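You operate a simulated robot arm through the tools that you are given. There is no shell and no other tool. Be economical: measure what you need, move in short steps, check, and stop when the job is done.

You run a simulated two-armed robot. Do the job below in one go: nothing can be reset, and whatever is moved stays where it is left.

JOB
Fetch the brass disc and set it on the long bench top. Pick up the tall yellow panel with one hand, pass it to the other hand and put it on the top of the bench with the rubber disc. Put the blue slug on the top of the steel bench away on the valve bench. Lift the red lid open. The order is free.

Only the result counts: the job must be done as asked and must still hold three seconds after the hand-in. Knocking over, shifting, dropping, spilling or breaking anything else fails it. A push-on lid holds only when it is set on centred and level and pressed home; a screw cap is set on level and turned clockwise until tight.

ROBOT AND FRAMES
Two 7-joint arms with two-finger parallel grippers on one trunk, on a base that drives. Base frame: it is fixed to the floor where the robot stands at the start and does not move with it; the origin is under the middle of the robot, x ahead of it, y to its left, z up. Lengths are in m, angles in degrees, forces in N, time in s.
The left shoulder is at the start at [0.07, 0.177, 1.195], the right one opposite. With the tool pointing down near the work surface each hand reaches from about 0.26 to 0.72 m from the robot's upright axis, wherever it stands, measured 20 degrees to its own side. Places, roughly: blue slug (4x4x3 cm) [0.7, 0.4, 0.9]; brass disc (6x6x4 cm) [0.7, -0.1, 0.9]; long bench top [-2.4, 1.2, 0.8]; red lid [1.2, 0.2, 1]; tall yellow panel (3x21x14 cm) [0.5, 0.3, 0.9]; top of the bench with the rubber disc [2.3, 3.4, 0.8]; valve bench [-10, -1, 0.8]. Payload 3.43 kg a hand.
Tool frame (each hand has its own): the origin (TCP) lies between the finger pads and is the grasp point; the fingertips stand 0.03 m ahead of it; z points along the fingers, y is the line along which they close. The gripper opens to 0.094 m. The fingers are 0.028 m wide and 0.01 m thick; the gripper's body (0.05 by 0.096 m) begins 0.055 m behind the TCP.
Orientation is that of the tool frame in the base frame, as a unit quaternion [x, y, z, w]. With the fingers straight down and closing along the base's y, the tool's x points along the base's -x, its y along +y and its z along -z.

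CONTROLS
- The arms move only by the tool jog_arm. It takes "left_moves", "right_moves" or both (then of equal length, played together; a hand with none holds still); each is a list of rows, each a list of 7 numbers: the shift along the tool's x, y, z in m, then the turn, a rotation vector about the tool's x, y, z in degrees, then the opening, from 0 (shut) to 1 (fully open). In form: [[x, y, z, ax, ay, az, claw], ...]. A call has 1 to 8 rows; each row is the pose to reach, as a shift and turn from the pose commanded when the call began, along the tool's axes at that moment. A row lasts 0.2 s, in which the tool goes at most 0.05 m and 8.6 degrees; a call with a longer step from one row to the next is refused whole, and so is a gripper value outside its range. A pose out of reach is approached as far as the arm can. The call stops where the force on the tool passes 40 N (or 10 N more than at its start, if that is more) or the arm is blocked; 0.2 s more then pass. The fingers move at their own pace (about 0.153 m/s each) and stop on an object; they squeeze with about 39 N. The grip force told is the motor's: it shows also when the fingers shut on nothing. Time passes only in rows, and 0.2 s behind the last, so rows that repeat a pose let the fingers close. It gives the time, the measured TCP pose, the force on the tool (base axes), the opening and the grip force at its end, in the units of the frame above (readings bear some noise), with the torque about the TCP (base axes, N m) and any sound that the robot's microphone picked up, and new pictures: "pictures" is both (left out), scene, wrist or none (wrist: the cameras of the hands that moved).
- Cameras (640 x 400 px; columns grow to the right, rows downward): "scene" is now at [0.1329, 0.0232, 1.5062]; the picture's right is [0.29, -0.96, 0.00], its down [-0.62, -0.19, -0.76] and it looks along [0.73, 0.22, -0.65] (base axes); focal length 251 px, centre (320, 200). "left" rides on the left gripper at [0.076, -0.014, -0.103] in its tool frame; the picture's right is [0.18, 0.98, 0.00], its down [-0.75, 0.14, -0.64] and it looks along [-0.63, 0.12, 0.77] (tool axes); focal length 243 px, centre (320, 200). "right" rides on the right gripper at [0.076, 0.014, -0.102] in its tool frame; the picture's right is [-0.18, 0.98, 0.00], its down [-0.75, -0.14, -0.64] and it looks along [-0.63, -0.12, 0.77] (tool axes); focal length 243 px, centre (320, 200). There is no depth. A picture from a camera that has moved, and an enlarged one, comes with that camera's place and axes in the base frame and with its lens.
- slide_trunk(by): slides the trunk up (or, below 0, down) by that many m; the arms and the scene camera ride with it, the base frame stays. It gives what a move gives, with no picture.
- base_move(legs): drives the robot by 1 to 6 legs, each [ahead, turn to the left] in m and degrees, along the robot's own axes; the way and the turn of a leg run together, so that a leg with both is an arc; at most 1.5 m and 180 degrees a leg. The arms and the cameras ride along, it lands a little off, and it stops where it bumps. It gives what a move gives, and a new picture of the scene camera.
- pan_tilt(pan, tilt): turns the head with the scene camera to pan (to the left, within 86 degrees either way) and tilt (down, from -29 to 69), counted from straight ahead of the robot. It gives what a move gives, and a new picture of the scene camera.
- close_up(camera, box): a new picture of the part [left, top, right, bottom] of that camera's present view, enlarged. No time passes.
- hand_in(): hands the job in; it is judged then, once.

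Go step by step. Nothing tells you exact positions but the pictures and the camera data: compare them with the known pose of the tool, close in by small moves and look again before you grip or let go. The budget is 165 turns and 260 pictures, counting those below and the enlarged ones. Unless the task says otherwise, let go and move clear before handing in, and close with one line.

The tools are called as a command line: name --argument value ..., lists and objects as JSON in quotes. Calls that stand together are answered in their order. jog_arm: Moves the arms, as the interface text tells. Its arguments: {"type":"object","properties":{"left_moves":{"type":"array","items":{"type":"array","items":{"type":"number"}}},"right_moves":{"type":"array","items":{"type":"array","items":{"type":"number"}}},"pictures":{"type":"string","enum":["both","scene","wrist","none"]}},"required":[]} The other tools are called the same way: slide_trunk (by) slides the trunk up or down; base_move (legs) drives the base; pan_tilt (pan, tilt) turns the head that bears the scene camera; close_up (camera, box) takes an enlarged picture of a part of a camera's view; hand_in () hands the job in.

At the start:

```text
time: 0.0
left_position: [0.4397, 0.3354, 1.2753]
left_tcp_rot: [0.0, 1.0, 0.0, 0.001]
left_ft_force: [0.3, -0.4, -0.1]
left_torque: [-0.01, -0.01, -0.01]
left_gripper_width: 0.094
left_grasp_force: 0.1
right_position: [0.4239, -0.0201, 1.3044]
right_tcp_rot: [0.0, 1.0, 0.0, 0.001]
right_ft_force: [0.1, 0.2, 0.5]
right_torque: [0.0, 0.01, -0.02]
right_gripper_width: 0.0942
right_grasp_force: 0.0
trunk travel left (down, up): [-0.775, 0.065]
robot x, y, heading: [0.0011, -0.0012, -0.1]
head pan, tilt: [16.8, 40.4]
```

scene: 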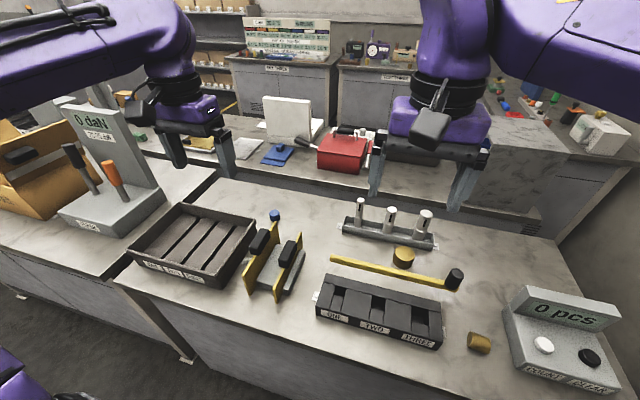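
right: 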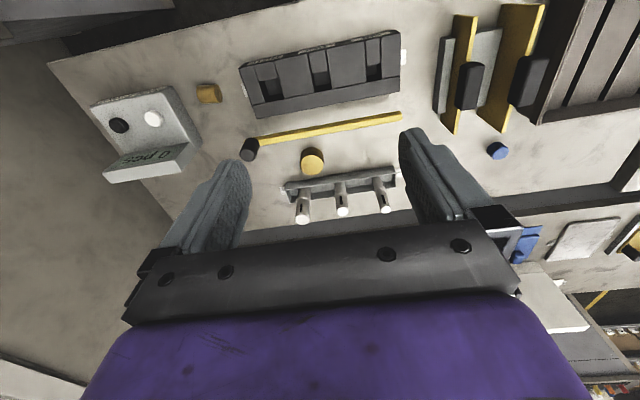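
left: 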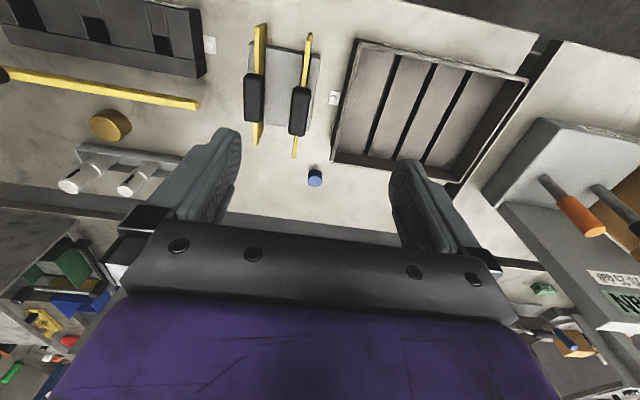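

I see the work bench with two yellow panels in a stand, a small blue slug behind them, a brass disc near the right rack, and a red box on the bench beyond. I'll enlarge the views first.

close_up --camera "scene" --box '[220, 190, 480, 352]'

close_up --camera "scene" --box '[220, 80, 440, 220]'

close_up --camera "left" --box '[200, 0, 360, 200]'

```text
2.46 times, centred on (350, 271) of scene
camera zoom: at [0.1329, 0.0232, 1.5062], right [0.29, -0.96, 0.0], down [-0.62, -0.19, -0.76], along [0.73, 0.22, -0.65], focal length 618 px, centre (246, 25)
```

zoom: 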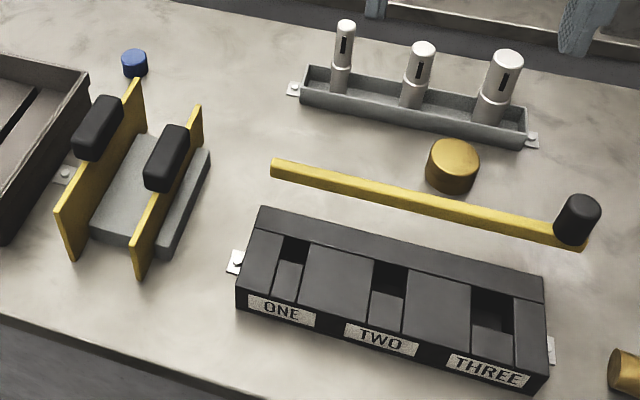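

```text
2.86 times, centred on (330, 150) of scene
camera zoom: at [0.1329, 0.0232, 1.5062], right [0.29, -0.96, 0.0], down [-0.62, -0.19, -0.76], along [0.73, 0.22, -0.65], focal length 717 px, centre (291, 343)
```

zoom: 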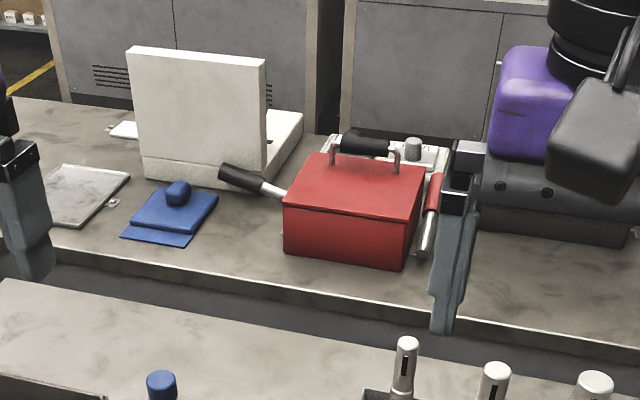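

```text
2.00 times, centred on (280, 100) of left
camera zoom: at [0.365, 0.3212, 1.3761], right [-0.18, 0.98, 0.0], down [0.75, 0.14, 0.64], along [0.63, 0.12, -0.77], focal length 485 px, centre (400, 400)
```

zoom: 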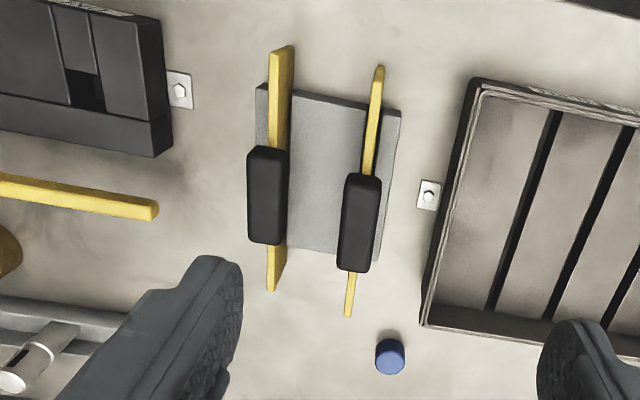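

The left (higher‑y) panel at about [0.52, 0.32] looks like the taller one. I'll survey the room before planning the drives.

pan_tilt --pan 0 --tilt 15

pan_tilt --pan 60 --tilt 15

pan_tilt --pan -70 --tilt 15

```text
time: 0.9
left_position: [0.4401, 0.3364, 1.2743]
left_tcp_rot: [0.001, 1.0, 0.0, 0.0]
left_ft_force: [0.3, 0.8, 0.8]
left_torque: [0.0, -0.02, 0.01]
left_gripper_width: 0.0939
left_grasp_force: 0.1
right_position: [0.4223, -0.0201, 1.3046]
right_tcp_rot: [0.0, 1.0, 0.0, 0.0]
right_ft_force: [-0.2, 0.8, 0.3]
right_torque: [0.01, -0.01, 0.0]
right_gripper_width: 0.0941
right_grasp_force: 0.1
trunk travel left (down, up): [-0.775, 0.065]
robot x, y, heading: [-0.0014, -0.0024, 0.1]
head pan, tilt: [0.0, 15.0]
camera scene: at [0.1451, -0.0011, 1.5464], right [0.0, -1.0, 0.0], down [-0.26, 0.0, -0.97], along [0.97, 0.0, -0.26], focal length 251 px, centre (320, 200)
```

scene: 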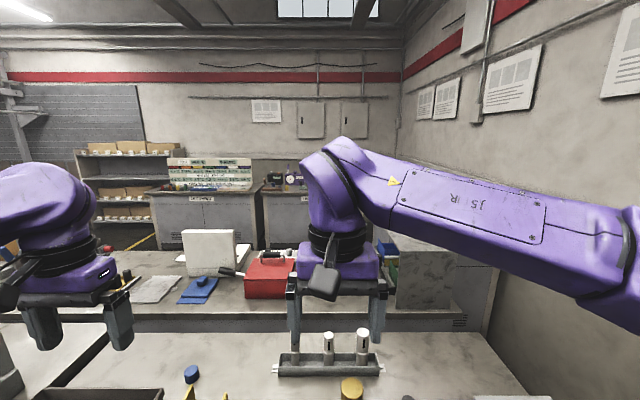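

```text
time: 2.2
left_position: [0.4406, 0.3349, 1.2747]
left_tcp_rot: [0.0, 1.0, 0.0, 0.001]
left_ft_force: [0.6, -0.3, 0.5]
left_torque: [0.0, -0.01, -0.01]
left_gripper_width: 0.0939
left_grasp_force: 0.1
right_position: [0.4242, -0.0202, 1.3037]
right_tcp_rot: [0.0, 1.0, 0.001, -0.001]
right_ft_force: [0.4, 0.1, 0.2]
right_torque: [0.0, -0.01, 0.03]
right_gripper_width: 0.094
right_grasp_force: 0.1
trunk travel left (down, up): [-0.775, 0.065]
robot x, y, heading: [-0.0004, -0.0014, 0.1]
head pan, tilt: [60.0, 15.0]
camera scene: at [0.0986, 0.0797, 1.5465], right [0.87, -0.5, 0.0], down [-0.13, -0.22, -0.97], along [0.48, 0.84, -0.26], focal length 251 px, centre (320, 200)
```

scene: 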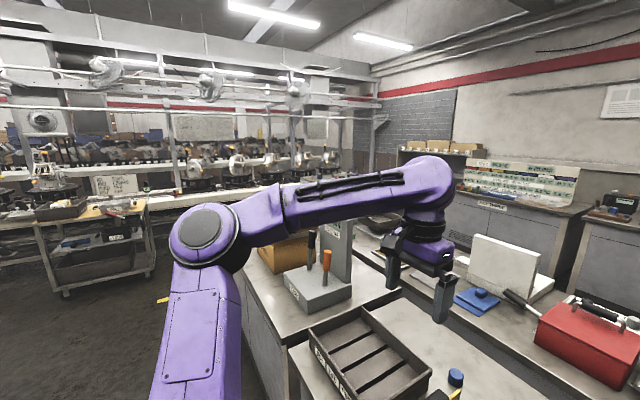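

```text
time: 4.3
left_position: [0.4398, 0.3358, 1.2756]
left_tcp_rot: [0.0, 1.0, 0.0, 0.0]
left_ft_force: [0.0, -0.4, 0.3]
left_torque: [0.01, 0.02, 0.02]
left_gripper_width: 0.0937
left_grasp_force: 0.0
right_position: [0.4231, -0.0201, 1.3047]
right_tcp_rot: [0.0, 1.0, 0.0, 0.001]
right_ft_force: [0.0, -0.2, 0.1]
right_torque: [-0.01, 0.0, 0.02]
right_gripper_width: 0.0939
right_grasp_force: 0.1
trunk travel left (down, up): [-0.775, 0.065]
robot x, y, heading: [0.0025, -0.0028, 0.2]
head pan, tilt: [-70.0, 15.0]
camera scene: at [0.0838, -0.089, 1.5465], right [-0.94, -0.34, 0.0], down [-0.09, 0.24, -0.97], along [0.33, -0.91, -0.26], focal length 251 px, centre (320, 200)
```

scene: 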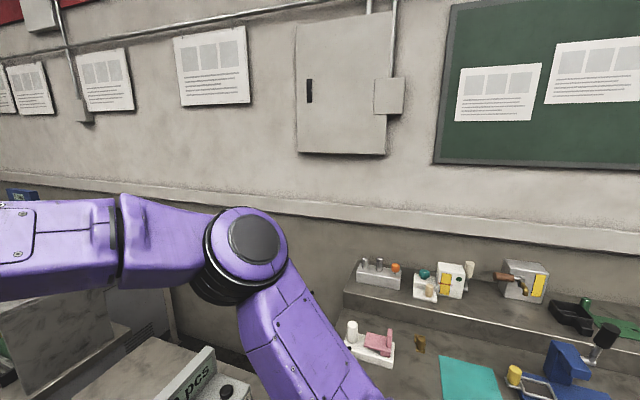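

The red box is on the bench beyond, at about x 1.1–1.28, y 0.13–0.32. I'll look closer at it, and look behind-left for the driving routes.

pan_tilt --pan 10 --tilt 28

close_up --camera "scene" --box '[260, 120, 400, 220]'

pan_tilt --pan 86 --tilt 20

```text
time: 5.8
left_position: [0.4409, 0.3351, 1.2743]
left_tcp_rot: [0.0, 1.0, 0.0, 0.001]
left_ft_force: [-0.5, 1.1, 1.0]
left_torque: [0.0, 0.01, -0.01]
left_gripper_width: 0.0941
left_grasp_force: 0.1
right_position: [0.4236, -0.0193, 1.3045]
right_tcp_rot: [0.0, 1.0, 0.0, 0.0]
right_ft_force: [0.8, 0.0, -0.6]
right_torque: [0.0, 0.0, 0.02]
right_gripper_width: 0.094
right_grasp_force: 0.1
trunk travel left (down, up): [-0.775, 0.065]
robot x, y, heading: [0.0005, 0.0005, -0.0]
head pan, tilt: [10.0, 28.0]
camera scene: at [0.1416, 0.0145, 1.5254], right [0.17, -0.98, 0.0], down [-0.46, -0.08, -0.88], along [0.87, 0.15, -0.47], focal length 251 px, centre (320, 200)
```

scene: 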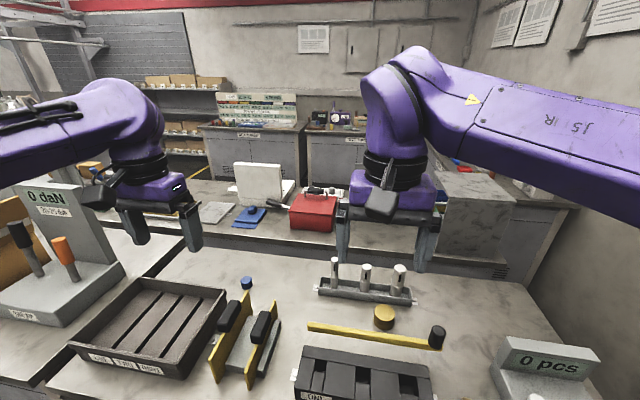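

```text
4.00 times, centred on (330, 170) of scene
camera zoom: at [0.1416, 0.0145, 1.5254], right [0.17, -0.98, 0.0], down [-0.46, -0.08, -0.88], along [0.87, 0.15, -0.47], focal length 1004 px, centre (280, 320)
```

zoom: 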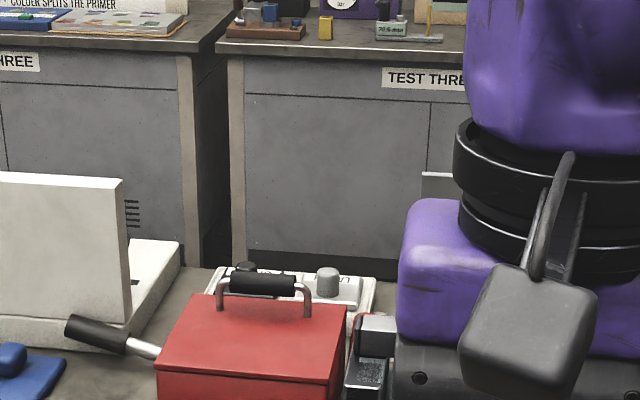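

```text
time: 7.3
left_position: [0.4407, 0.3358, 1.2745]
left_tcp_rot: [0.0, 1.0, -0.001, 0.001]
left_ft_force: [-0.4, -1.0, -0.4]
left_torque: [-0.02, 0.0, 0.03]
left_gripper_width: 0.0943
left_grasp_force: 0.0
right_position: [0.4232, -0.0208, 1.3044]
right_tcp_rot: [0.001, 1.0, 0.0, -0.001]
right_ft_force: [-0.3, 0.2, -0.3]
right_torque: [0.02, -0.02, 0.01]
right_gripper_width: 0.0942
right_grasp_force: 0.0
trunk travel left (down, up): [-0.775, 0.065]
robot x, y, heading: [-0.0017, -0.0004, 0.1]
head pan, tilt: [85.9, 20.0]
camera scene: at [0.0585, 0.0917, 1.5383], right [1.0, -0.07, 0.0], down [-0.02, -0.34, -0.94], along [0.07, 0.94, -0.34], focal length 251 px, centre (320, 200)
```

scene: 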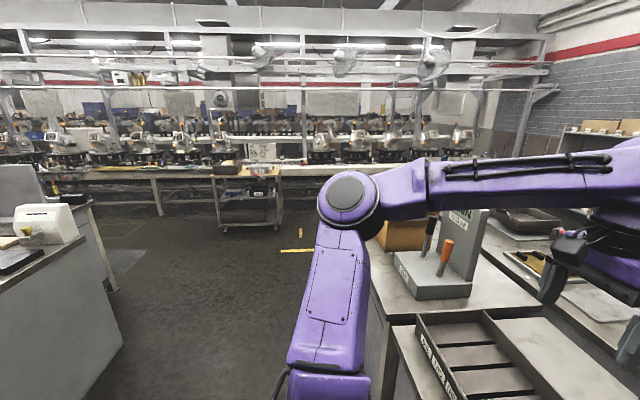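

The lid handle sits on the far edge, so the hinge is on my side, and I will open it from the far aisle. Now I'll check clearance between base and bench by looking down.

pan_tilt --pan 15 --tilt 69

```text
time: 8.8
left_position: [0.4394, 0.3356, 1.2739]
left_tcp_rot: [0.0, 1.0, 0.0, 0.001]
left_ft_force: [-0.1, -0.1, -0.5]
left_torque: [0.02, 0.0, -0.01]
left_gripper_width: 0.094
left_grasp_force: 0.1
right_position: [0.4239, -0.0193, 1.3045]
right_tcp_rot: [0.0, 1.0, 0.0, 0.0]
right_ft_force: [-0.6, -0.7, 0.2]
right_torque: [0.02, 0.02, 0.01]
right_gripper_width: 0.094
right_grasp_force: 0.0
trunk travel left (down, up): [-0.775, 0.065]
robot x, y, heading: [-0.0017, 0.0016, -0.1]
head pan, tilt: [15.0, 68.8]
camera scene: at [0.1058, 0.0134, 1.4708], right [0.26, -0.97, 0.0], down [-0.9, -0.24, -0.36], along [0.35, 0.09, -0.93], focal length 251 px, centre (320, 200)
```

scene: 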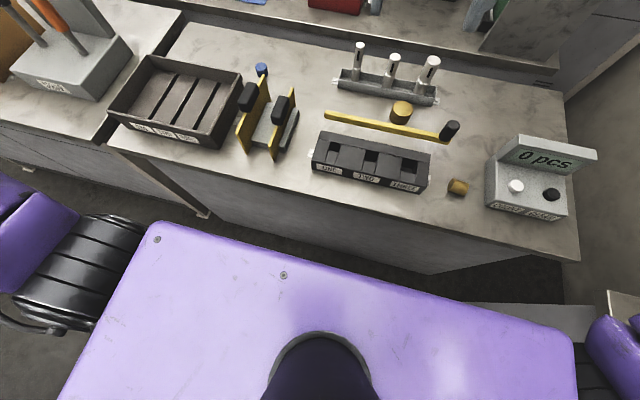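

The bench edge is near x≈0.37 with the torso just short of it. I'll bring both hands over their objects (right: disc, left: slug, slightly pitched) and look.

jog_arm --left_moves '[[-0.0275, 0.005, 0.0244, 0, -2.5, 0, 0.8], [-0.055, 0.01, 0.0488, 0, -5, 0, 0.7], [-0.0825, 0.015, 0.0731, 0, -7.5, 0, 0.7], [-0.11, 0.02, 0.0975, 0, -10, 0, 0.7], [-0.1375, 0.025, 0.1219, 0, -12.5, 0, 0.7], [-0.165, 0.03, 0.1463, 0, -15, 0, 0.7], [-0.1925, 0.035, 0.1706, 0, -17.5, 0, 0.7], [-0.22, 0.04, 0.195, 0, -20, 0, 0.7]]' --right_moves '[[-0.03, -0.0084, 0.0313, 0, 0, 0, 1], [-0.06, -0.0168, 0.0625, 0, 0, 0, 1], [-0.09, -0.0251, 0.0938, 0, 0, 0, 1], [-0.12, -0.0335, 0.125, 0, 0, 0, 1], [-0.15, -0.0419, 0.1563, 0, 0, 0, 1], [-0.18, -0.0503, 0.1875, 0, 0, 0, 1], [-0.21, -0.0586, 0.2188, 0, 0, 0, 1], [-0.24, -0.067, 0.25, 0, 0, 0, 1]]'

```text
time: 10.6
left_position: [0.6609, 0.3746, 1.0813]
left_tcp_rot: [0.0, 0.985, 0.001, 0.175]
left_ft_force: [-1.0, 1.0, 0.6]
left_torque: [-0.04, 0.01, -0.01]
left_gripper_width: 0.0657
left_grasp_force: 0.0
right_position: [0.6113, -0.0713, 1.1074]
right_tcp_rot: [0.0, 1.0, 0.0, 0.0]
right_ft_force: [0.2, -0.1, -0.4]
right_torque: [-0.01, 0.02, -0.02]
right_gripper_width: 0.0941
right_grasp_force: 0.1
right hand out of reach, approached as far as the arm can: row 7, 8
trunk travel left (down, up): [-0.775, 0.065]
robot x, y, heading: [-0.002, -0.0022, 0.0]
head pan, tilt: [15.0, 68.8]
camera scene: at [0.1071, 0.0136, 1.4707], right [0.26, -0.97, 0.0], down [-0.9, -0.24, -0.36], along [0.35, 0.09, -0.93], focal length 251 px, centre (320, 200)
camera right: at [0.5351, -0.0564, 1.2098], right [0.18, 0.98, 0.0], down [0.75, -0.14, 0.64], along [0.63, -0.12, -0.77], focal length 243 px, centre (320, 200)
camera left: at [0.5554, 0.3609, 1.1496], right [-0.17, 0.98, -0.06], down [0.49, 0.14, 0.86], along [0.86, 0.12, -0.5], focal length 243 px, centre (320, 200)
```

scene: 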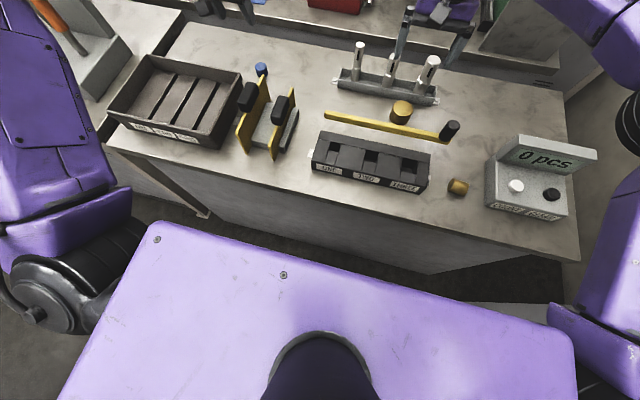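
right: 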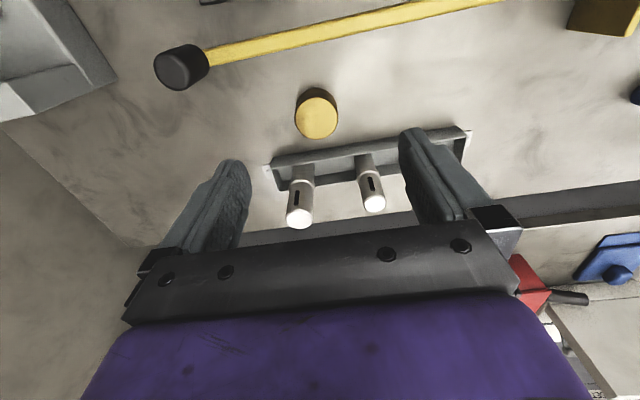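
left: 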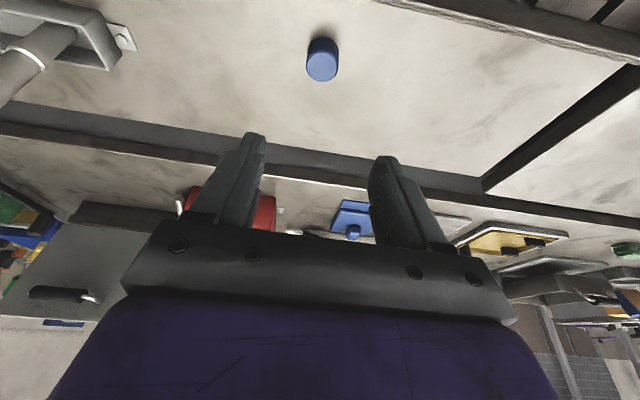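

The slug is at about [0.718, 0.375] and the disc at [0.66, −0.083]. Left goes down part‑way at its pitch; right needs pitching forward too because the vertical pose is out of reach.

jog_arm --left_moves '[[0.0034, 0, 0.032, 0, 0, 0, 0.7], [0.0067, 0, 0.064, 0, 0, 0, 0.7], [0.01, 0, 0.096, 0, 0, 0, 0.7], [0.0134, 0, 0.128, 0, 0, 0, 0.7]]' --right_moves '[[0.005, 0.001, 0.0135, 0, -5, 0, 1], [0.01, 0.002, 0.027, 0, -10, 0, 1], [0.015, 0.003, 0.04, 0, -15, 0, 1], [0.019, 0.004, 0.054, 0, -20, 0, 1]]' --pictures "wrist"

```text
time: 11.6
left_position: [0.6928, 0.3752, 0.956]
left_tcp_rot: [0.001, 0.985, -0.001, 0.175]
left_ft_force: [-0.6, 0.4, -0.4]
left_torque: [0.07, 0.04, 0.02]
left_gripper_width: 0.0657
left_grasp_force: 0.0
right_position: [0.592, -0.0711, 1.0546]
right_tcp_rot: [0.0, 0.985, 0.001, 0.174]
right_ft_force: [-0.2, 0.3, -0.1]
right_torque: [0.01, 0.0, 0.02]
right_gripper_width: 0.094
right_grasp_force: 0.0
trunk travel left (down, up): [-0.775, 0.065]
robot x, y, heading: [0.0048, 0.0006, 0.1]
head pan, tilt: [15.0, 68.8]
camera right: at [0.4845, -0.0554, 1.1242], right [0.17, 0.98, 0.06], down [0.49, -0.14, 0.86], along [0.86, -0.12, -0.5], focal length 243 px, centre (320, 200)
camera left: at [0.5869, 0.3612, 1.024], right [-0.17, 0.98, -0.06], down [0.49, 0.14, 0.86], along [0.86, 0.12, -0.5], focal length 243 px, centre (320, 200)
```

right: 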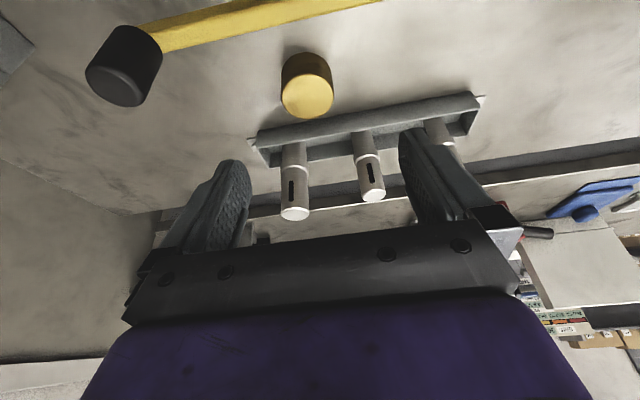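
left: 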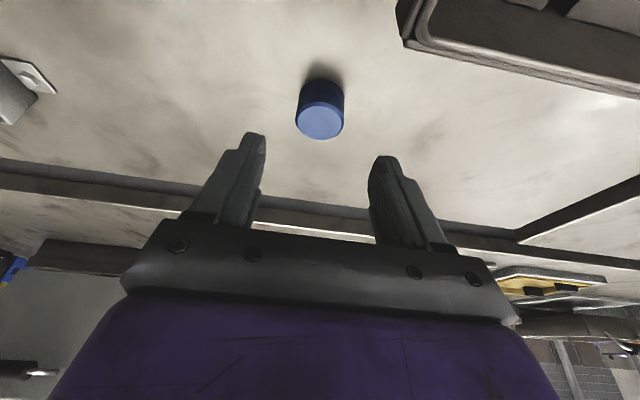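

Both are confirmed. I lower both hands to the grasp height.

jog_arm --left_moves '[[0.0016, 0.0002, 0.0137, 0, 0, 0, 0.7], [0.0032, 0.0004, 0.0274, 0, 0, 0, 0.7], [0.0047, 0.0006, 0.0411, 0, 0, 0, 0.7], [0.0063, 0.0008, 0.0548, 0, 0, 0, 0.7], [0.0079, 0.001, 0.0685, 0, 0, 0, 0.7]]' --right_moves '[[0, -0.004, 0.04, 0, 0, 0, 1], [0, -0.008, 0.08, 0, 0, 0, 1], [-0.0005, -0.013, 0.12, 0, 0, 0, 1], [-0.0007, -0.013, 0.15, 0, 0, 0, 1], [-0.0007, -0.013, 0.174, 0, 0, 0, 1]]' --pictures "wrist"

```text
time: 12.8
left_position: [0.7077, 0.3768, 0.8877]
left_tcp_rot: [0.0, 0.985, 0.0, 0.174]
left_ft_force: [0.4, -0.2, 0.1]
left_torque: [0.02, 0.04, 0.0]
left_gripper_width: 0.0658
left_grasp_force: 0.0
right_position: [0.6533, -0.0837, 0.89]
right_tcp_rot: [0.0, 0.985, -0.001, 0.173]
right_ft_force: [0.3, -0.3, -0.9]
right_torque: [0.01, 0.01, -0.01]
right_gripper_width: 0.0942
right_grasp_force: 0.2
trunk travel left (down, up): [-0.775, 0.065]
robot x, y, heading: [-0.002, 0.0007, 0.3]
head pan, tilt: [15.0, 68.8]
camera right: at [0.5457, -0.069, 0.9602], right [0.17, 0.98, 0.06], down [0.49, -0.14, 0.86], along [0.85, -0.12, -0.51], focal length 243 px, centre (320, 200)
camera left: at [0.6025, 0.363, 0.9568], right [-0.17, 0.98, -0.06], down [0.49, 0.14, 0.86], along [0.86, 0.12, -0.5], focal length 243 px, centre (320, 200)
```

right: 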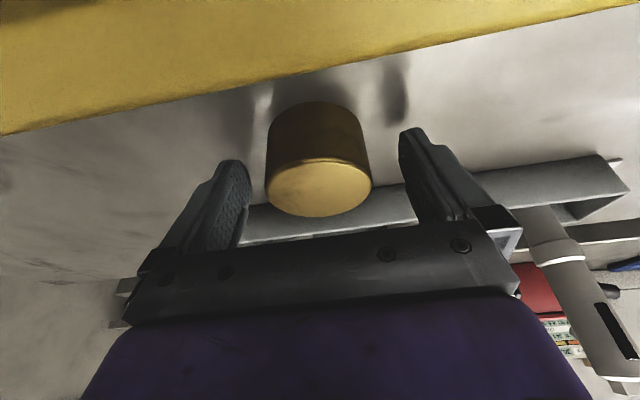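
left: 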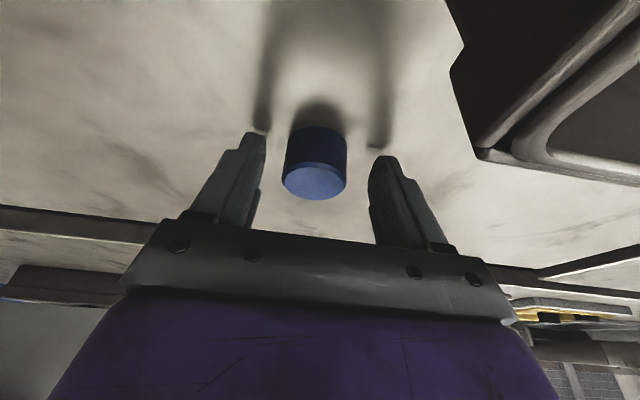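

Both objects sit between the fingers. Closing both grippers.

jog_arm --left_moves '[[0, 0, 0, 0, 0, 0, 0.3], [0, 0, 0, 0, 0, 0, 0], [0, 0, 0, 0, 0, 0, 0]]' --right_moves '[[0, 0, 0, 0, 0, 0, 0.6], [0, 0, 0, 0, 0, 0, 0.3], [0, 0, 0, 0, 0, 0, 0.3]]' --pictures "wrist"

```text
time: 13.6
left_position: [0.708, 0.3762, 0.8888]
left_tcp_rot: [-0.001, 0.985, 0.0, 0.175]
left_ft_force: [-0.3, 0.1, 0.2]
left_torque: [0.01, 0.01, 0.0]
left_gripper_width: 0.0362
left_grasp_force: 39.1
right_position: [0.6509, -0.0846, 0.8908]
right_tcp_rot: [0.0, 0.985, 0.0, 0.174]
right_ft_force: [-0.9, -0.2, 1.5]
right_torque: [0.03, -0.03, -0.02]
right_gripper_width: 0.0582
right_grasp_force: 39.2
trunk travel left (down, up): [-0.775, 0.065]
robot x, y, heading: [-0.0046, -0.0034, 0.3]
head pan, tilt: [15.0, 68.8]
camera right: at [0.5446, -0.0693, 0.961], right [0.17, 0.98, 0.06], down [0.49, -0.14, 0.86], along [0.86, -0.12, -0.5], focal length 243 px, centre (320, 200)
camera left: at [0.6015, 0.3626, 0.9576], right [-0.17, 0.98, -0.06], down [0.49, 0.14, 0.86], along [0.86, 0.12, -0.5], focal length 243 px, centre (320, 200)
```

right: 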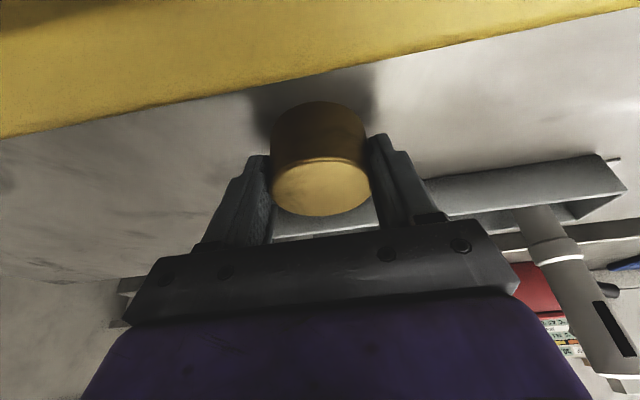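
left: 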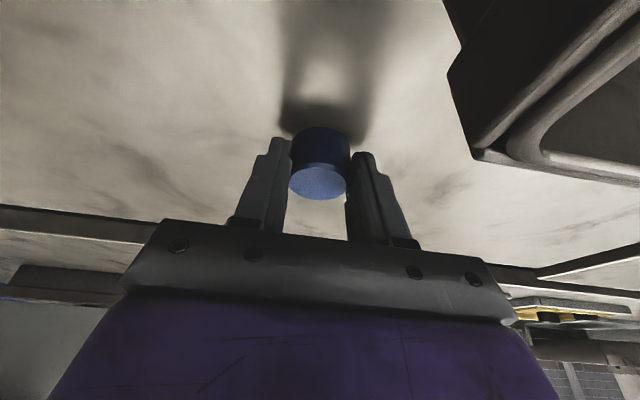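

Both gripped. Lifting straight up, and pulling back towards the robot.

jog_arm --left_moves '[[-0.0137, 0, -0.0376, 0, 0, 0, 0], [-0.0274, 0, -0.0752, 0, 0, 0, 0], [-0.041, 0, -0.1128, 0, 0, 0, 0], [-0.0547, 0, -0.1504, 0, 0, 0, 0], [-0.0684, 0, -0.188, 0, 0, 0, 0], [-0.082, 0, -0.2256, 0, 0, 0, 0], [-0.05, 0, -0.24, 0, 0, 0, 0], [-0.01, 0, -0.255, 0, 0, 0, 0]]' --right_moves '[[-0.0137, 0, -0.0376, 0, 0, 0, 0], [-0.0274, 0, -0.0752, 0, 0, 0, 0], [-0.041, 0, -0.1128, 0, 0, 0, 0], [-0.0547, 0, -0.1504, 0, 0, 0, 0], [-0.0684, 0, -0.188, 0, 0, 0, 0], [-0.082, 0, -0.2256, 0, 0, 0, 0], [-0.05, 0, -0.24, 0, 0, 0, 0], [-0.01, 0, -0.255, 0, 0, 0, 0]]' --pictures "both"

```text
time: 15.3
left_position: [0.6244, 0.3761, 1.1349]
left_tcp_rot: [0.0, 0.984, 0.0, 0.175]
left_ft_force: [-1.5, -0.5, -0.8]
left_torque: [0.01, -0.03, 0.0]
left_gripper_width: 0.0363
left_grasp_force: 38.7
right_position: [0.5686, -0.0866, 1.1365]
right_tcp_rot: [-0.001, 0.984, 0.001, 0.176]
right_ft_force: [-0.6, -0.6, -1.6]
right_torque: [-0.03, -0.03, -0.02]
right_gripper_width: 0.0579
right_grasp_force: 39.4
trunk travel left (down, up): [-0.775, 0.065]
robot x, y, heading: [0.0034, 0.003, -0.0]
head pan, tilt: [15.0, 68.8]
camera scene: at [0.1008, 0.0119, 1.4712], right [0.26, -0.97, 0.0], down [-0.9, -0.24, -0.37], along [0.35, 0.09, -0.93], focal length 251 px, centre (320, 200)
camera right: at [0.4615, -0.0725, 1.206], right [0.17, 0.98, 0.06], down [0.49, -0.14, 0.86], along [0.86, -0.12, -0.5], focal length 243 px, centre (320, 200)
camera left: at [0.5189, 0.3612, 1.204], right [-0.17, 0.98, -0.06], down [0.48, 0.14, 0.86], along [0.86, 0.12, -0.5], focal length 243 px, centre (320, 200)
```

scene: 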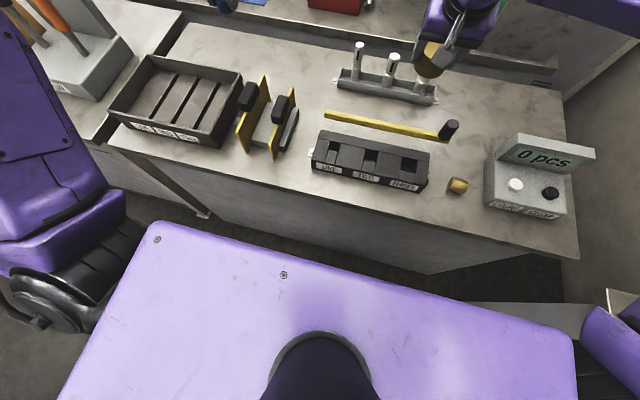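
right: 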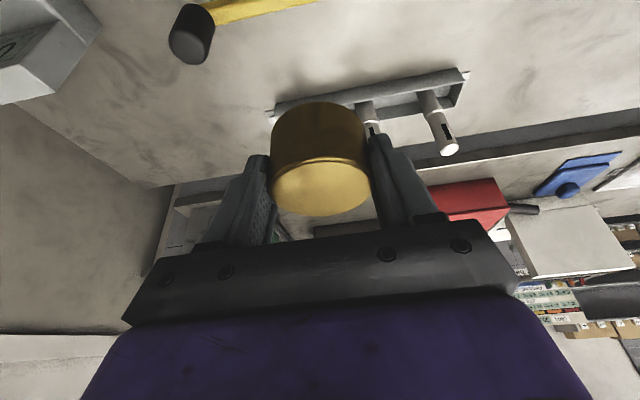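
left: 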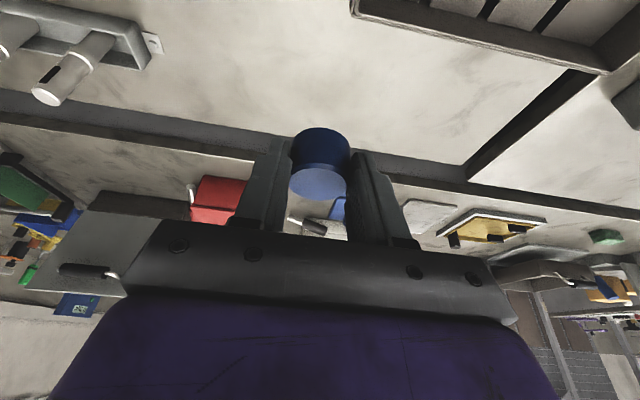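

Tucking the arms in and straightening the tools before driving.

jog_arm --left_moves '[[0.0376, 0, -0.0136, 0, 4, 0, 0], [0.0752, 0, -0.0272, 0, 8, 0, 0], [0.1128, 0, -0.0408, 0, 12, 0, 0], [0.1504, 0, -0.0544, 0, 16, 0, 0], [0.188, 0, -0.068, 0, 20, 0, 0]]' --right_moves '[[0.0376, 0, -0.0136, 0, 4, 0, 0], [0.0752, 0, -0.0272, 0, 8, 0, 0], [0.1128, 0, -0.0408, 0, 12, 0, 0], [0.1504, 0, -0.0544, 0, 16, 0, 0], [0.188, 0, -0.068, 0, 20, 0, 0]]' --pictures "none"

pan_tilt --pan 0 --tilt 20

base_move --legs '[[-0.3, 0], [0, 90]]'

```text
time: 16.6
left_position: [0.4293, 0.3753, 1.1329]
left_tcp_rot: [0.0, 1.0, 0.001, 0.002]
left_ft_force: [0.2, -1.9, -0.8]
left_torque: [0.0, -0.04, 0.0]
left_gripper_width: 0.0363
left_grasp_force: 39.0
right_position: [0.3725, -0.0865, 1.1345]
right_tcp_rot: [-0.001, 1.0, 0.0, 0.001]
right_ft_force: [0.2, -0.6, -1.8]
right_torque: [0.01, 0.01, 0.0]
right_gripper_width: 0.058
right_grasp_force: 39.3
trunk travel left (down, up): [-0.775, 0.065]
robot x, y, heading: [-0.0023, 0.0036, 0.1]
head pan, tilt: [15.0, 68.8]
```

```text
time: 17.7
left_position: [0.4305, 0.3772, 1.1315]
left_tcp_rot: [0.0, 1.0, 0.001, 0.001]
left_ft_force: [0.7, -0.2, -0.8]
left_torque: [-0.01, 0.0, 0.01]
left_gripper_width: 0.0361
left_grasp_force: 39.3
right_position: [0.3755, -0.0858, 1.1339]
right_tcp_rot: [0.0, 1.0, 0.0, -0.001]
right_ft_force: [-0.1, -0.3, -1.6]
right_torque: [0.0, -0.01, -0.02]
right_gripper_width: 0.0582
right_grasp_force: 38.9
trunk travel left (down, up): [-0.775, 0.065]
robot x, y, heading: [0.0005, -0.0006, -0.1]
head pan, tilt: [0.0, 20.0]
camera scene: at [0.1449, -0.0017, 1.5382], right [0.0, -1.0, 0.0], down [-0.34, 0.0, -0.94], along [0.94, 0.0, -0.34], focal length 251 px, centre (320, 200)
```

scene: 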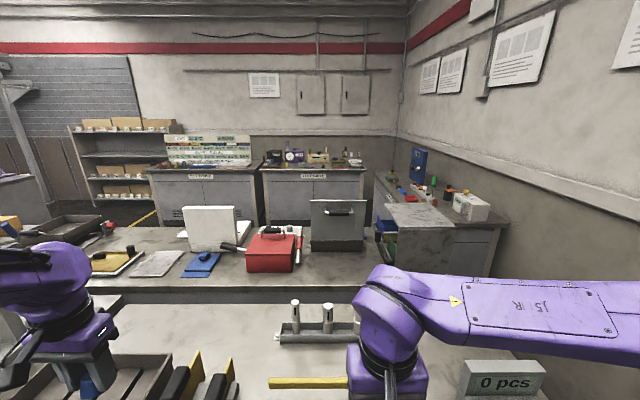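

```text
time: 23.5
left_position: [-0.6651, 0.4378, 1.1305]
left_tcp_rot: [-0.701, 0.713, 0.0, 0.0]
left_ft_force: [-0.1, 0.1, -0.2]
left_torque: [0.0, 0.0, -0.01]
left_gripper_width: 0.0364
left_grasp_force: 38.9
right_position: [-0.2059, 0.373, 1.1334]
right_tcp_rot: [-0.701, 0.713, 0.001, 0.0]
right_ft_force: [-0.3, 0.2, -2.5]
right_torque: [-0.01, 0.03, 0.02]
right_gripper_width: 0.058
right_grasp_force: 39.4
trunk travel left (down, up): [-0.775, 0.065]
robot x, y, heading: [-0.2958, -0.0029, 89.1]
head pan, tilt: [0.0, 20.0]
camera scene: at [-0.2922, 0.1425, 1.5383], right [1.0, -0.02, 0.0], down [-0.01, -0.34, -0.94], along [0.02, 0.94, -0.34], focal length 251 px, centre (320, 200)
```

scene: 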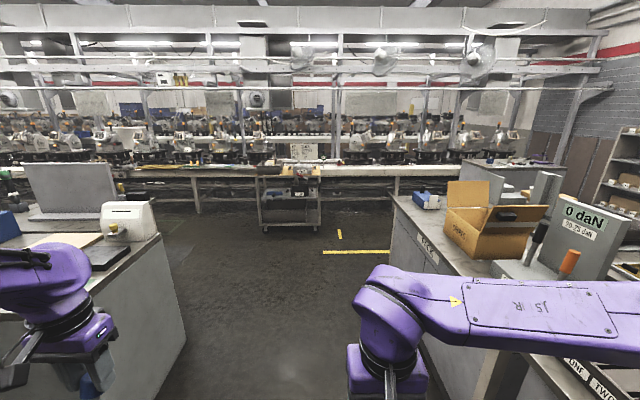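

There is an aisle ahead (y direction), a bench on the left, and a bench row at the back. I'll look around to find the long bench and the valve bench.

pan_tilt --pan 40 --tilt 20

pan_tilt --pan 86 --tilt 20

```text
time: 24.6
left_position: [-0.6661, 0.4382, 1.1312]
left_tcp_rot: [-0.701, 0.713, 0.001, 0.001]
left_ft_force: [-0.3, -1.2, -0.7]
left_torque: [0.01, 0.0, 0.03]
left_gripper_width: 0.0362
left_grasp_force: 39.5
right_position: [-0.2051, 0.3737, 1.1335]
right_tcp_rot: [-0.701, 0.713, 0.0, 0.0]
right_ft_force: [0.3, 0.0, -1.5]
right_torque: [0.04, 0.05, 0.03]
right_gripper_width: 0.0582
right_grasp_force: 38.5
trunk travel left (down, up): [-0.775, 0.065]
robot x, y, heading: [-0.2969, 0.0007, 88.8]
head pan, tilt: [40.0, 20.0]
camera scene: at [-0.3523, 0.1218, 1.5383], right [0.78, 0.63, 0.0], down [0.21, -0.27, -0.94], along [-0.59, 0.73, -0.34], focal length 251 px, centre (320, 200)
```

scene: 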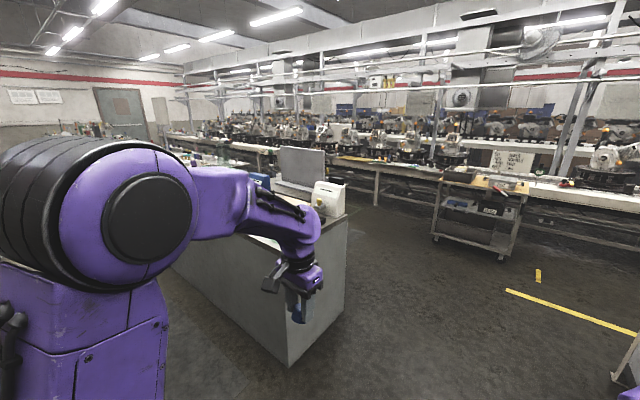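

```text
time: 25.7
left_position: [-0.6668, 0.4382, 1.1311]
left_tcp_rot: [-0.701, 0.713, 0.001, 0.0]
left_ft_force: [0.3, -0.2, -0.9]
left_torque: [-0.01, -0.01, -0.01]
left_gripper_width: 0.0364
left_grasp_force: 39.4
right_position: [-0.2051, 0.374, 1.1337]
right_tcp_rot: [-0.701, 0.713, 0.001, 0.0]
right_ft_force: [-0.5, -0.2, -2.2]
right_torque: [-0.03, -0.01, 0.02]
right_gripper_width: 0.0581
right_grasp_force: 38.8
trunk travel left (down, up): [-0.775, 0.065]
robot x, y, heading: [-0.2973, 0.0005, 89.0]
head pan, tilt: [85.9, 20.0]
camera scene: at [-0.3867, 0.0577, 1.5383], right [0.09, 1.0, 0.0], down [0.34, -0.03, -0.94], along [-0.94, 0.08, -0.34], focal length 251 px, centre (320, 200)
```

scene: 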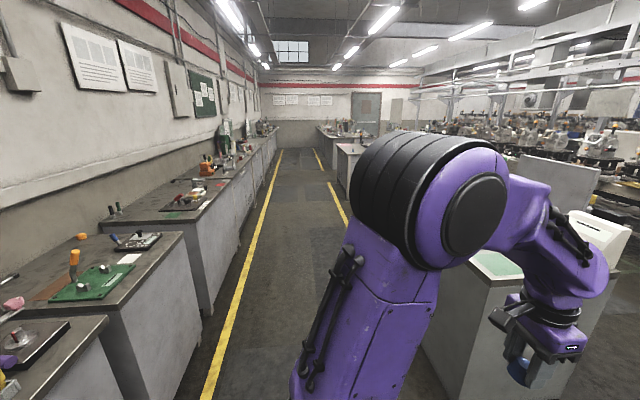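

A corridor runs along −x, with a long island bench on its right (front edge about y≈0.9, starting x≈−1.25). I'll drive to face it around x≈−1.9.

base_move --legs '[[0, 91], [1.5, 0], [0, -90]]'

pan_tilt --pan 0 --tilt 40

```text
time: 40.9
left_position: [-2.2129, 0.3871, 1.1312]
left_tcp_rot: [0.723, -0.691, -0.001, -0.001]
left_ft_force: [0.1, 0.4, -1.1]
left_torque: [0.0, 0.0, -0.04]
left_gripper_width: 0.0359
left_grasp_force: 38.6
right_position: [-1.7504, 0.3502, 1.1333]
right_tcp_rot: [0.723, -0.691, 0.0, 0.0]
right_ft_force: [-0.4, -0.4, -2.7]
right_torque: [0.02, 0.0, 0.0]
right_gripper_width: 0.0581
right_grasp_force: 39.0
trunk travel left (down, up): [-0.775, 0.065]
robot x, y, heading: [-1.8183, -0.0283, 92.4]
head pan, tilt: [85.9, 20.0]
camera scene: at [-1.911, 0.0249, 1.5383], right [0.03, 1.0, 0.0], down [0.34, -0.01, -0.94], along [-0.94, 0.02, -0.34], focal length 251 px, centre (320, 200)
```

scene: 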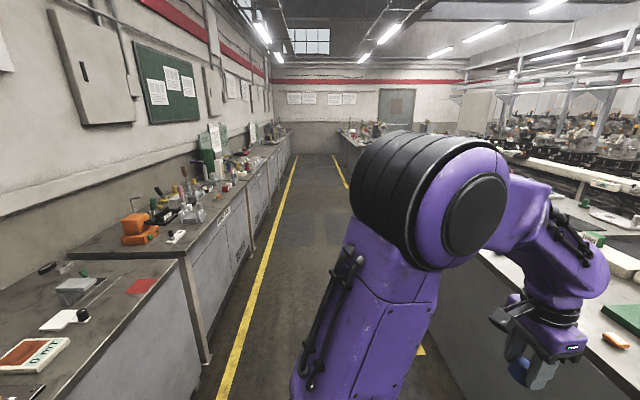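

```text
time: 42.5
left_position: [-2.212, 0.3877, 1.1309]
left_tcp_rot: [0.723, -0.691, -0.001, 0.0]
left_ft_force: [0.5, 0.3, -1.7]
left_torque: [-0.03, 0.0, -0.01]
left_gripper_width: 0.0361
left_grasp_force: 38.5
right_position: [-1.7501, 0.3516, 1.1323]
right_tcp_rot: [0.723, -0.691, 0.001, 0.0]
right_ft_force: [0.3, -0.2, -2.3]
right_torque: [0.0, -0.02, 0.0]
right_gripper_width: 0.0585
right_grasp_force: 38.4
trunk travel left (down, up): [-0.775, 0.065]
robot x, y, heading: [-1.8172, -0.0295, 92.2]
head pan, tilt: [0.0, 40.0]
camera scene: at [-1.8216, 0.1074, 1.5069], right [1.0, 0.04, 0.0], down [0.03, -0.64, -0.77], along [-0.03, 0.77, -0.64], focal length 251 px, centre (320, 200)
```

scene: 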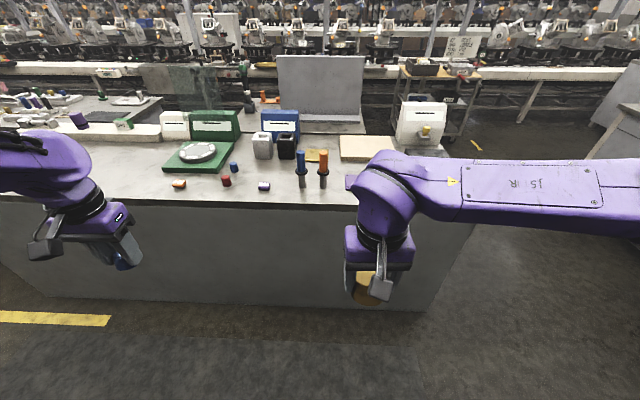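

Long bench front edge is at y≈0.86, with free spots near the front. I drive nearer and look for a free spot for the right hand.

base_move --legs '[[0.42, 0]]'

pan_tilt --pan 0 --tilt 60

```text
time: 45.1
left_position: [-2.2311, 0.8055, 1.1314]
left_tcp_rot: [0.722, -0.691, -0.001, -0.001]
left_ft_force: [-0.3, -0.6, -1.4]
left_torque: [-0.01, 0.01, 0.0]
left_gripper_width: 0.0358
left_grasp_force: 38.9
right_position: [-1.7685, 0.769, 1.1339]
right_tcp_rot: [0.723, -0.69, 0.0, 0.0]
right_ft_force: [-0.4, -0.5, -2.0]
right_torque: [-0.01, -0.01, 0.02]
right_gripper_width: 0.0583
right_grasp_force: 38.6
trunk travel left (down, up): [-0.775, 0.065]
robot x, y, heading: [-1.8347, 0.3913, 92.8]
head pan, tilt: [0.0, 40.0]
camera scene: at [-1.8402, 0.5256, 1.507], right [1.0, 0.04, 0.0], down [0.03, -0.64, -0.77], along [-0.03, 0.77, -0.64], focal length 251 px, centre (320, 200)
```

scene: 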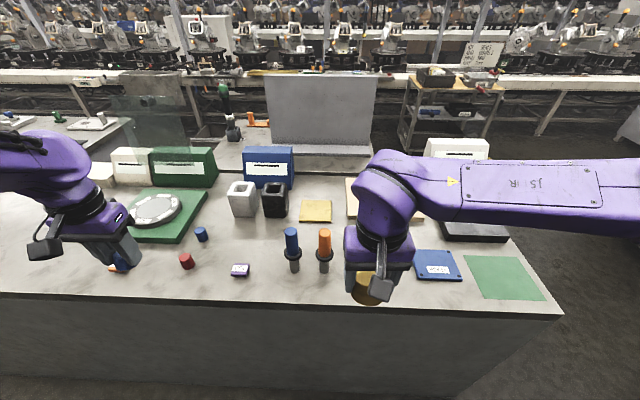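

```text
time: 45.9
left_position: [-2.2326, 0.8065, 1.1312]
left_tcp_rot: [0.723, -0.691, -0.001, 0.0]
left_ft_force: [-0.3, 0.5, -1.0]
left_torque: [-0.02, 0.02, -0.03]
left_gripper_width: 0.036
left_grasp_force: 39.0
right_position: [-1.7686, 0.7713, 1.1326]
right_tcp_rot: [0.723, -0.691, 0.0, 0.001]
right_ft_force: [-0.4, -1.1, -2.5]
right_torque: [-0.01, -0.02, 0.02]
right_gripper_width: 0.0583
right_grasp_force: 38.7
trunk travel left (down, up): [-0.775, 0.065]
robot x, y, heading: [-1.835, 0.3897, 92.5]
head pan, tilt: [0.0, 60.0]
camera scene: at [-1.8394, 0.509, 1.4801], right [1.0, 0.04, 0.0], down [0.04, -0.87, -0.5], along [-0.02, 0.5, -0.87], focal length 251 px, centre (320, 200)
```

scene: 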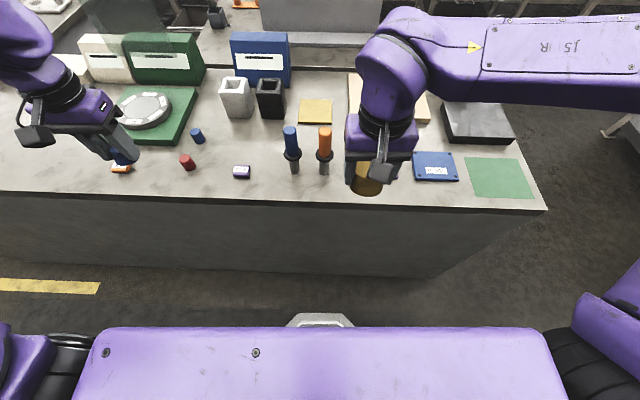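

There is a free spot at about [−1.70, 0.96], between the orange driver and the blue pad. I move the right hand over it, restoring the 20° pitch so the disc is level.

jog_arm --right_moves '[[-0.031, -0.0128, 0.015, 0, -3.33, 0, 0], [-0.062, -0.0255, 0.03, 0, -6.67, 0, 0], [-0.093, -0.0383, 0.045, 0, -10, 0, 0], [-0.124, -0.051, 0.07, 0, -13.33, 0, 0], [-0.155, -0.0638, 0.1, 0, -16.67, 0, 0], [-0.185, -0.0765, 0.133, 0, -20, 0, 0]]'

```text
time: 47.3
left_position: [-2.2319, 0.808, 1.1308]
left_tcp_rot: [0.723, -0.691, 0.0, 0.0]
left_ft_force: [0.7, 0.3, -0.3]
left_torque: [-0.02, 0.02, -0.02]
left_gripper_width: 0.0358
left_grasp_force: 38.9
right_position: [-1.6965, 0.9613, 0.9988]
right_tcp_rot: [0.713, -0.68, -0.126, -0.12]
right_ft_force: [-0.5, 0.9, -3.1]
right_torque: [0.01, 0.03, 0.02]
right_gripper_width: 0.0583
right_grasp_force: 38.7
trunk travel left (down, up): [-0.775, 0.065]
robot x, y, heading: [-1.8344, 0.3902, 92.8]
head pan, tilt: [0.0, 60.0]
camera scene: at [-1.839, 0.5104, 1.48], right [1.0, 0.04, 0.0], down [0.04, -0.87, -0.5], along [-0.02, 0.5, -0.87], focal length 251 px, centre (320, 200)
camera right: at [-1.7069, 0.8534, 1.0692], right [-0.99, 0.13, 0.06], down [0.12, 0.49, 0.86], along [0.08, 0.86, -0.51], focal length 243 px, centre (320, 200)
```

scene: 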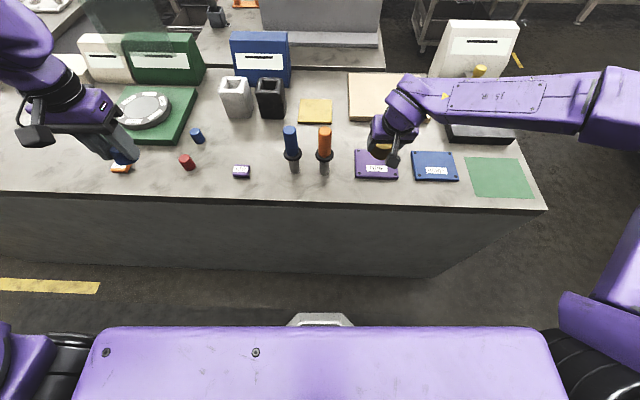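
right: 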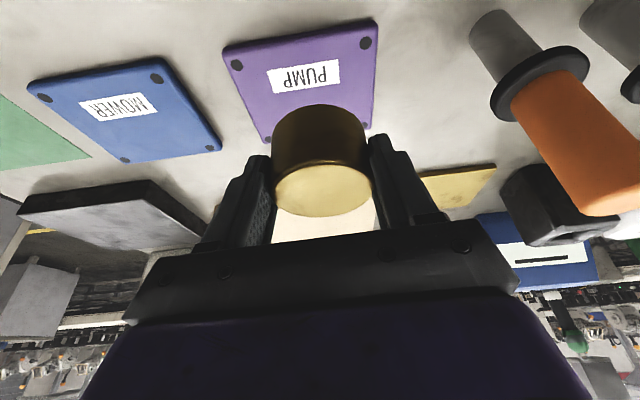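

A purple "PUMP" plate lies there, so that spot isn't free. I'll lift and move left to the free strip at about [−2.02, 0.91], between the purple slug and the blue driver.

jog_arm --right_moves '[[-0.016, 0, -0.044, 0, 0, 0, 0], [-0.032, 0, -0.088, 0, 0, 0, 0], [-0.048, 0, -0.132, 0, 0, 0, 0], [-0.043, 0.047, -0.134, 0, 0, 0, 0], [-0.038, 0.094, -0.136, 0, 0, 0, 0], [-0.033, 0.141, -0.138, 0, 0, 0, 0], [-0.028, 0.188, -0.14, 0, 0, 0, 0], [-0.023, 0.235, -0.142, 0, 0, 0, 0]]' --left_moves '[[0, 0.015, 0, 0, 0, 0, 0], [0, 0.03, 0, 0, 0, 0, 0], [0, 0.045, 0, 0, 0, 0, 0], [0, 0.06, 0, 0, 0, 0, 0], [0, 0.075, 0, 0, 0, 0, 0], [0, 0.09, 0, 0, 0, 0, 0], [0, 0.105, 0, 0, 0, 0, 0], [0, 0.12, 0, 0, 0, 0, 0]]' --pictures "none"

jog_arm --right_moves '[[0.005, 0.045, -0.002, 0, 0, 0, 0], [0.0131, 0.0908, -0.003, 0, 0, 0, 0], [0.0231, 0.0908, 0.0255, 0, 0, 0, 0]]'

```text
time: 49.1
left_position: [-2.3537, 0.8003, 1.1291]
left_tcp_rot: [0.723, -0.691, 0.0, -0.001]
left_ft_force: [0.0, -0.7, -1.7]
left_torque: [-0.02, -0.01, -0.03]
left_gripper_width: 0.0357
left_grasp_force: 39.2
right_position: [-1.9376, 0.9197, 1.1411]
right_tcp_rot: [0.712, -0.681, -0.123, -0.121]
right_ft_force: [-0.5, -0.4, -1.1]
right_torque: [-0.04, -0.06, -0.02]
right_gripper_width: 0.058
right_grasp_force: 38.9
trunk travel left (down, up): [-0.775, 0.065]
robot x, y, heading: [-1.8346, 0.3962, 92.5]
head pan, tilt: [0.0, 60.0]
```

```text
time: 49.9
left_position: [-2.3477, 0.8016, 1.1329]
left_tcp_rot: [0.723, -0.69, -0.001, 0.001]
left_ft_force: [0.0, -0.5, -0.7]
left_torque: [-0.05, 0.03, 0.03]
left_gripper_width: 0.0358
left_grasp_force: 39.0
right_position: [-2.0203, 0.9059, 1.1091]
right_tcp_rot: [0.712, -0.681, -0.126, -0.118]
right_ft_force: [0.1, 0.8, -2.3]
right_torque: [-0.04, 0.03, -0.01]
right_gripper_width: 0.0585
right_grasp_force: 38.6
trunk travel left (down, up): [-0.775, 0.065]
robot x, y, heading: [-1.8372, 0.3877, 92.5]
head pan, tilt: [0.0, 60.0]
camera scene: at [-1.8363, 0.5102, 1.4801], right [1.0, 0.04, 0.0], down [0.04, -0.87, -0.5], along [-0.02, 0.5, -0.87], focal length 251 px, centre (320, 200)
camera right: at [-2.0301, 0.7994, 1.1783], right [-0.99, 0.13, 0.07], down [0.12, 0.5, 0.86], along [0.08, 0.86, -0.51], focal length 243 px, centre (320, 200)
```

scene: 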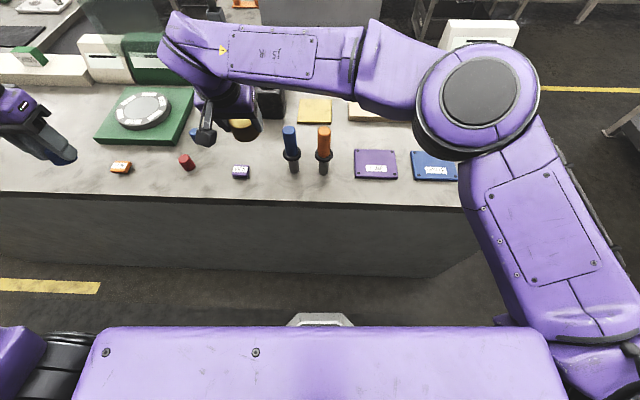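
right: 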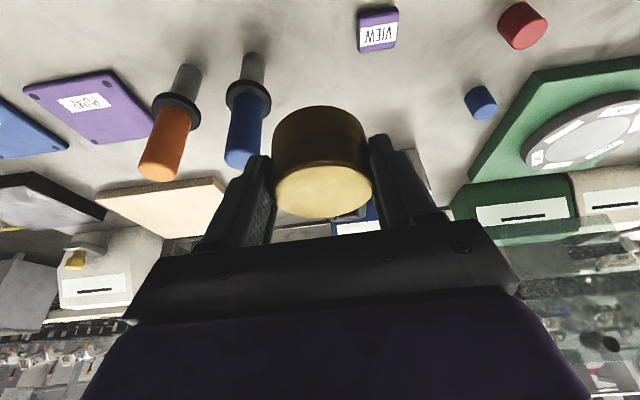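

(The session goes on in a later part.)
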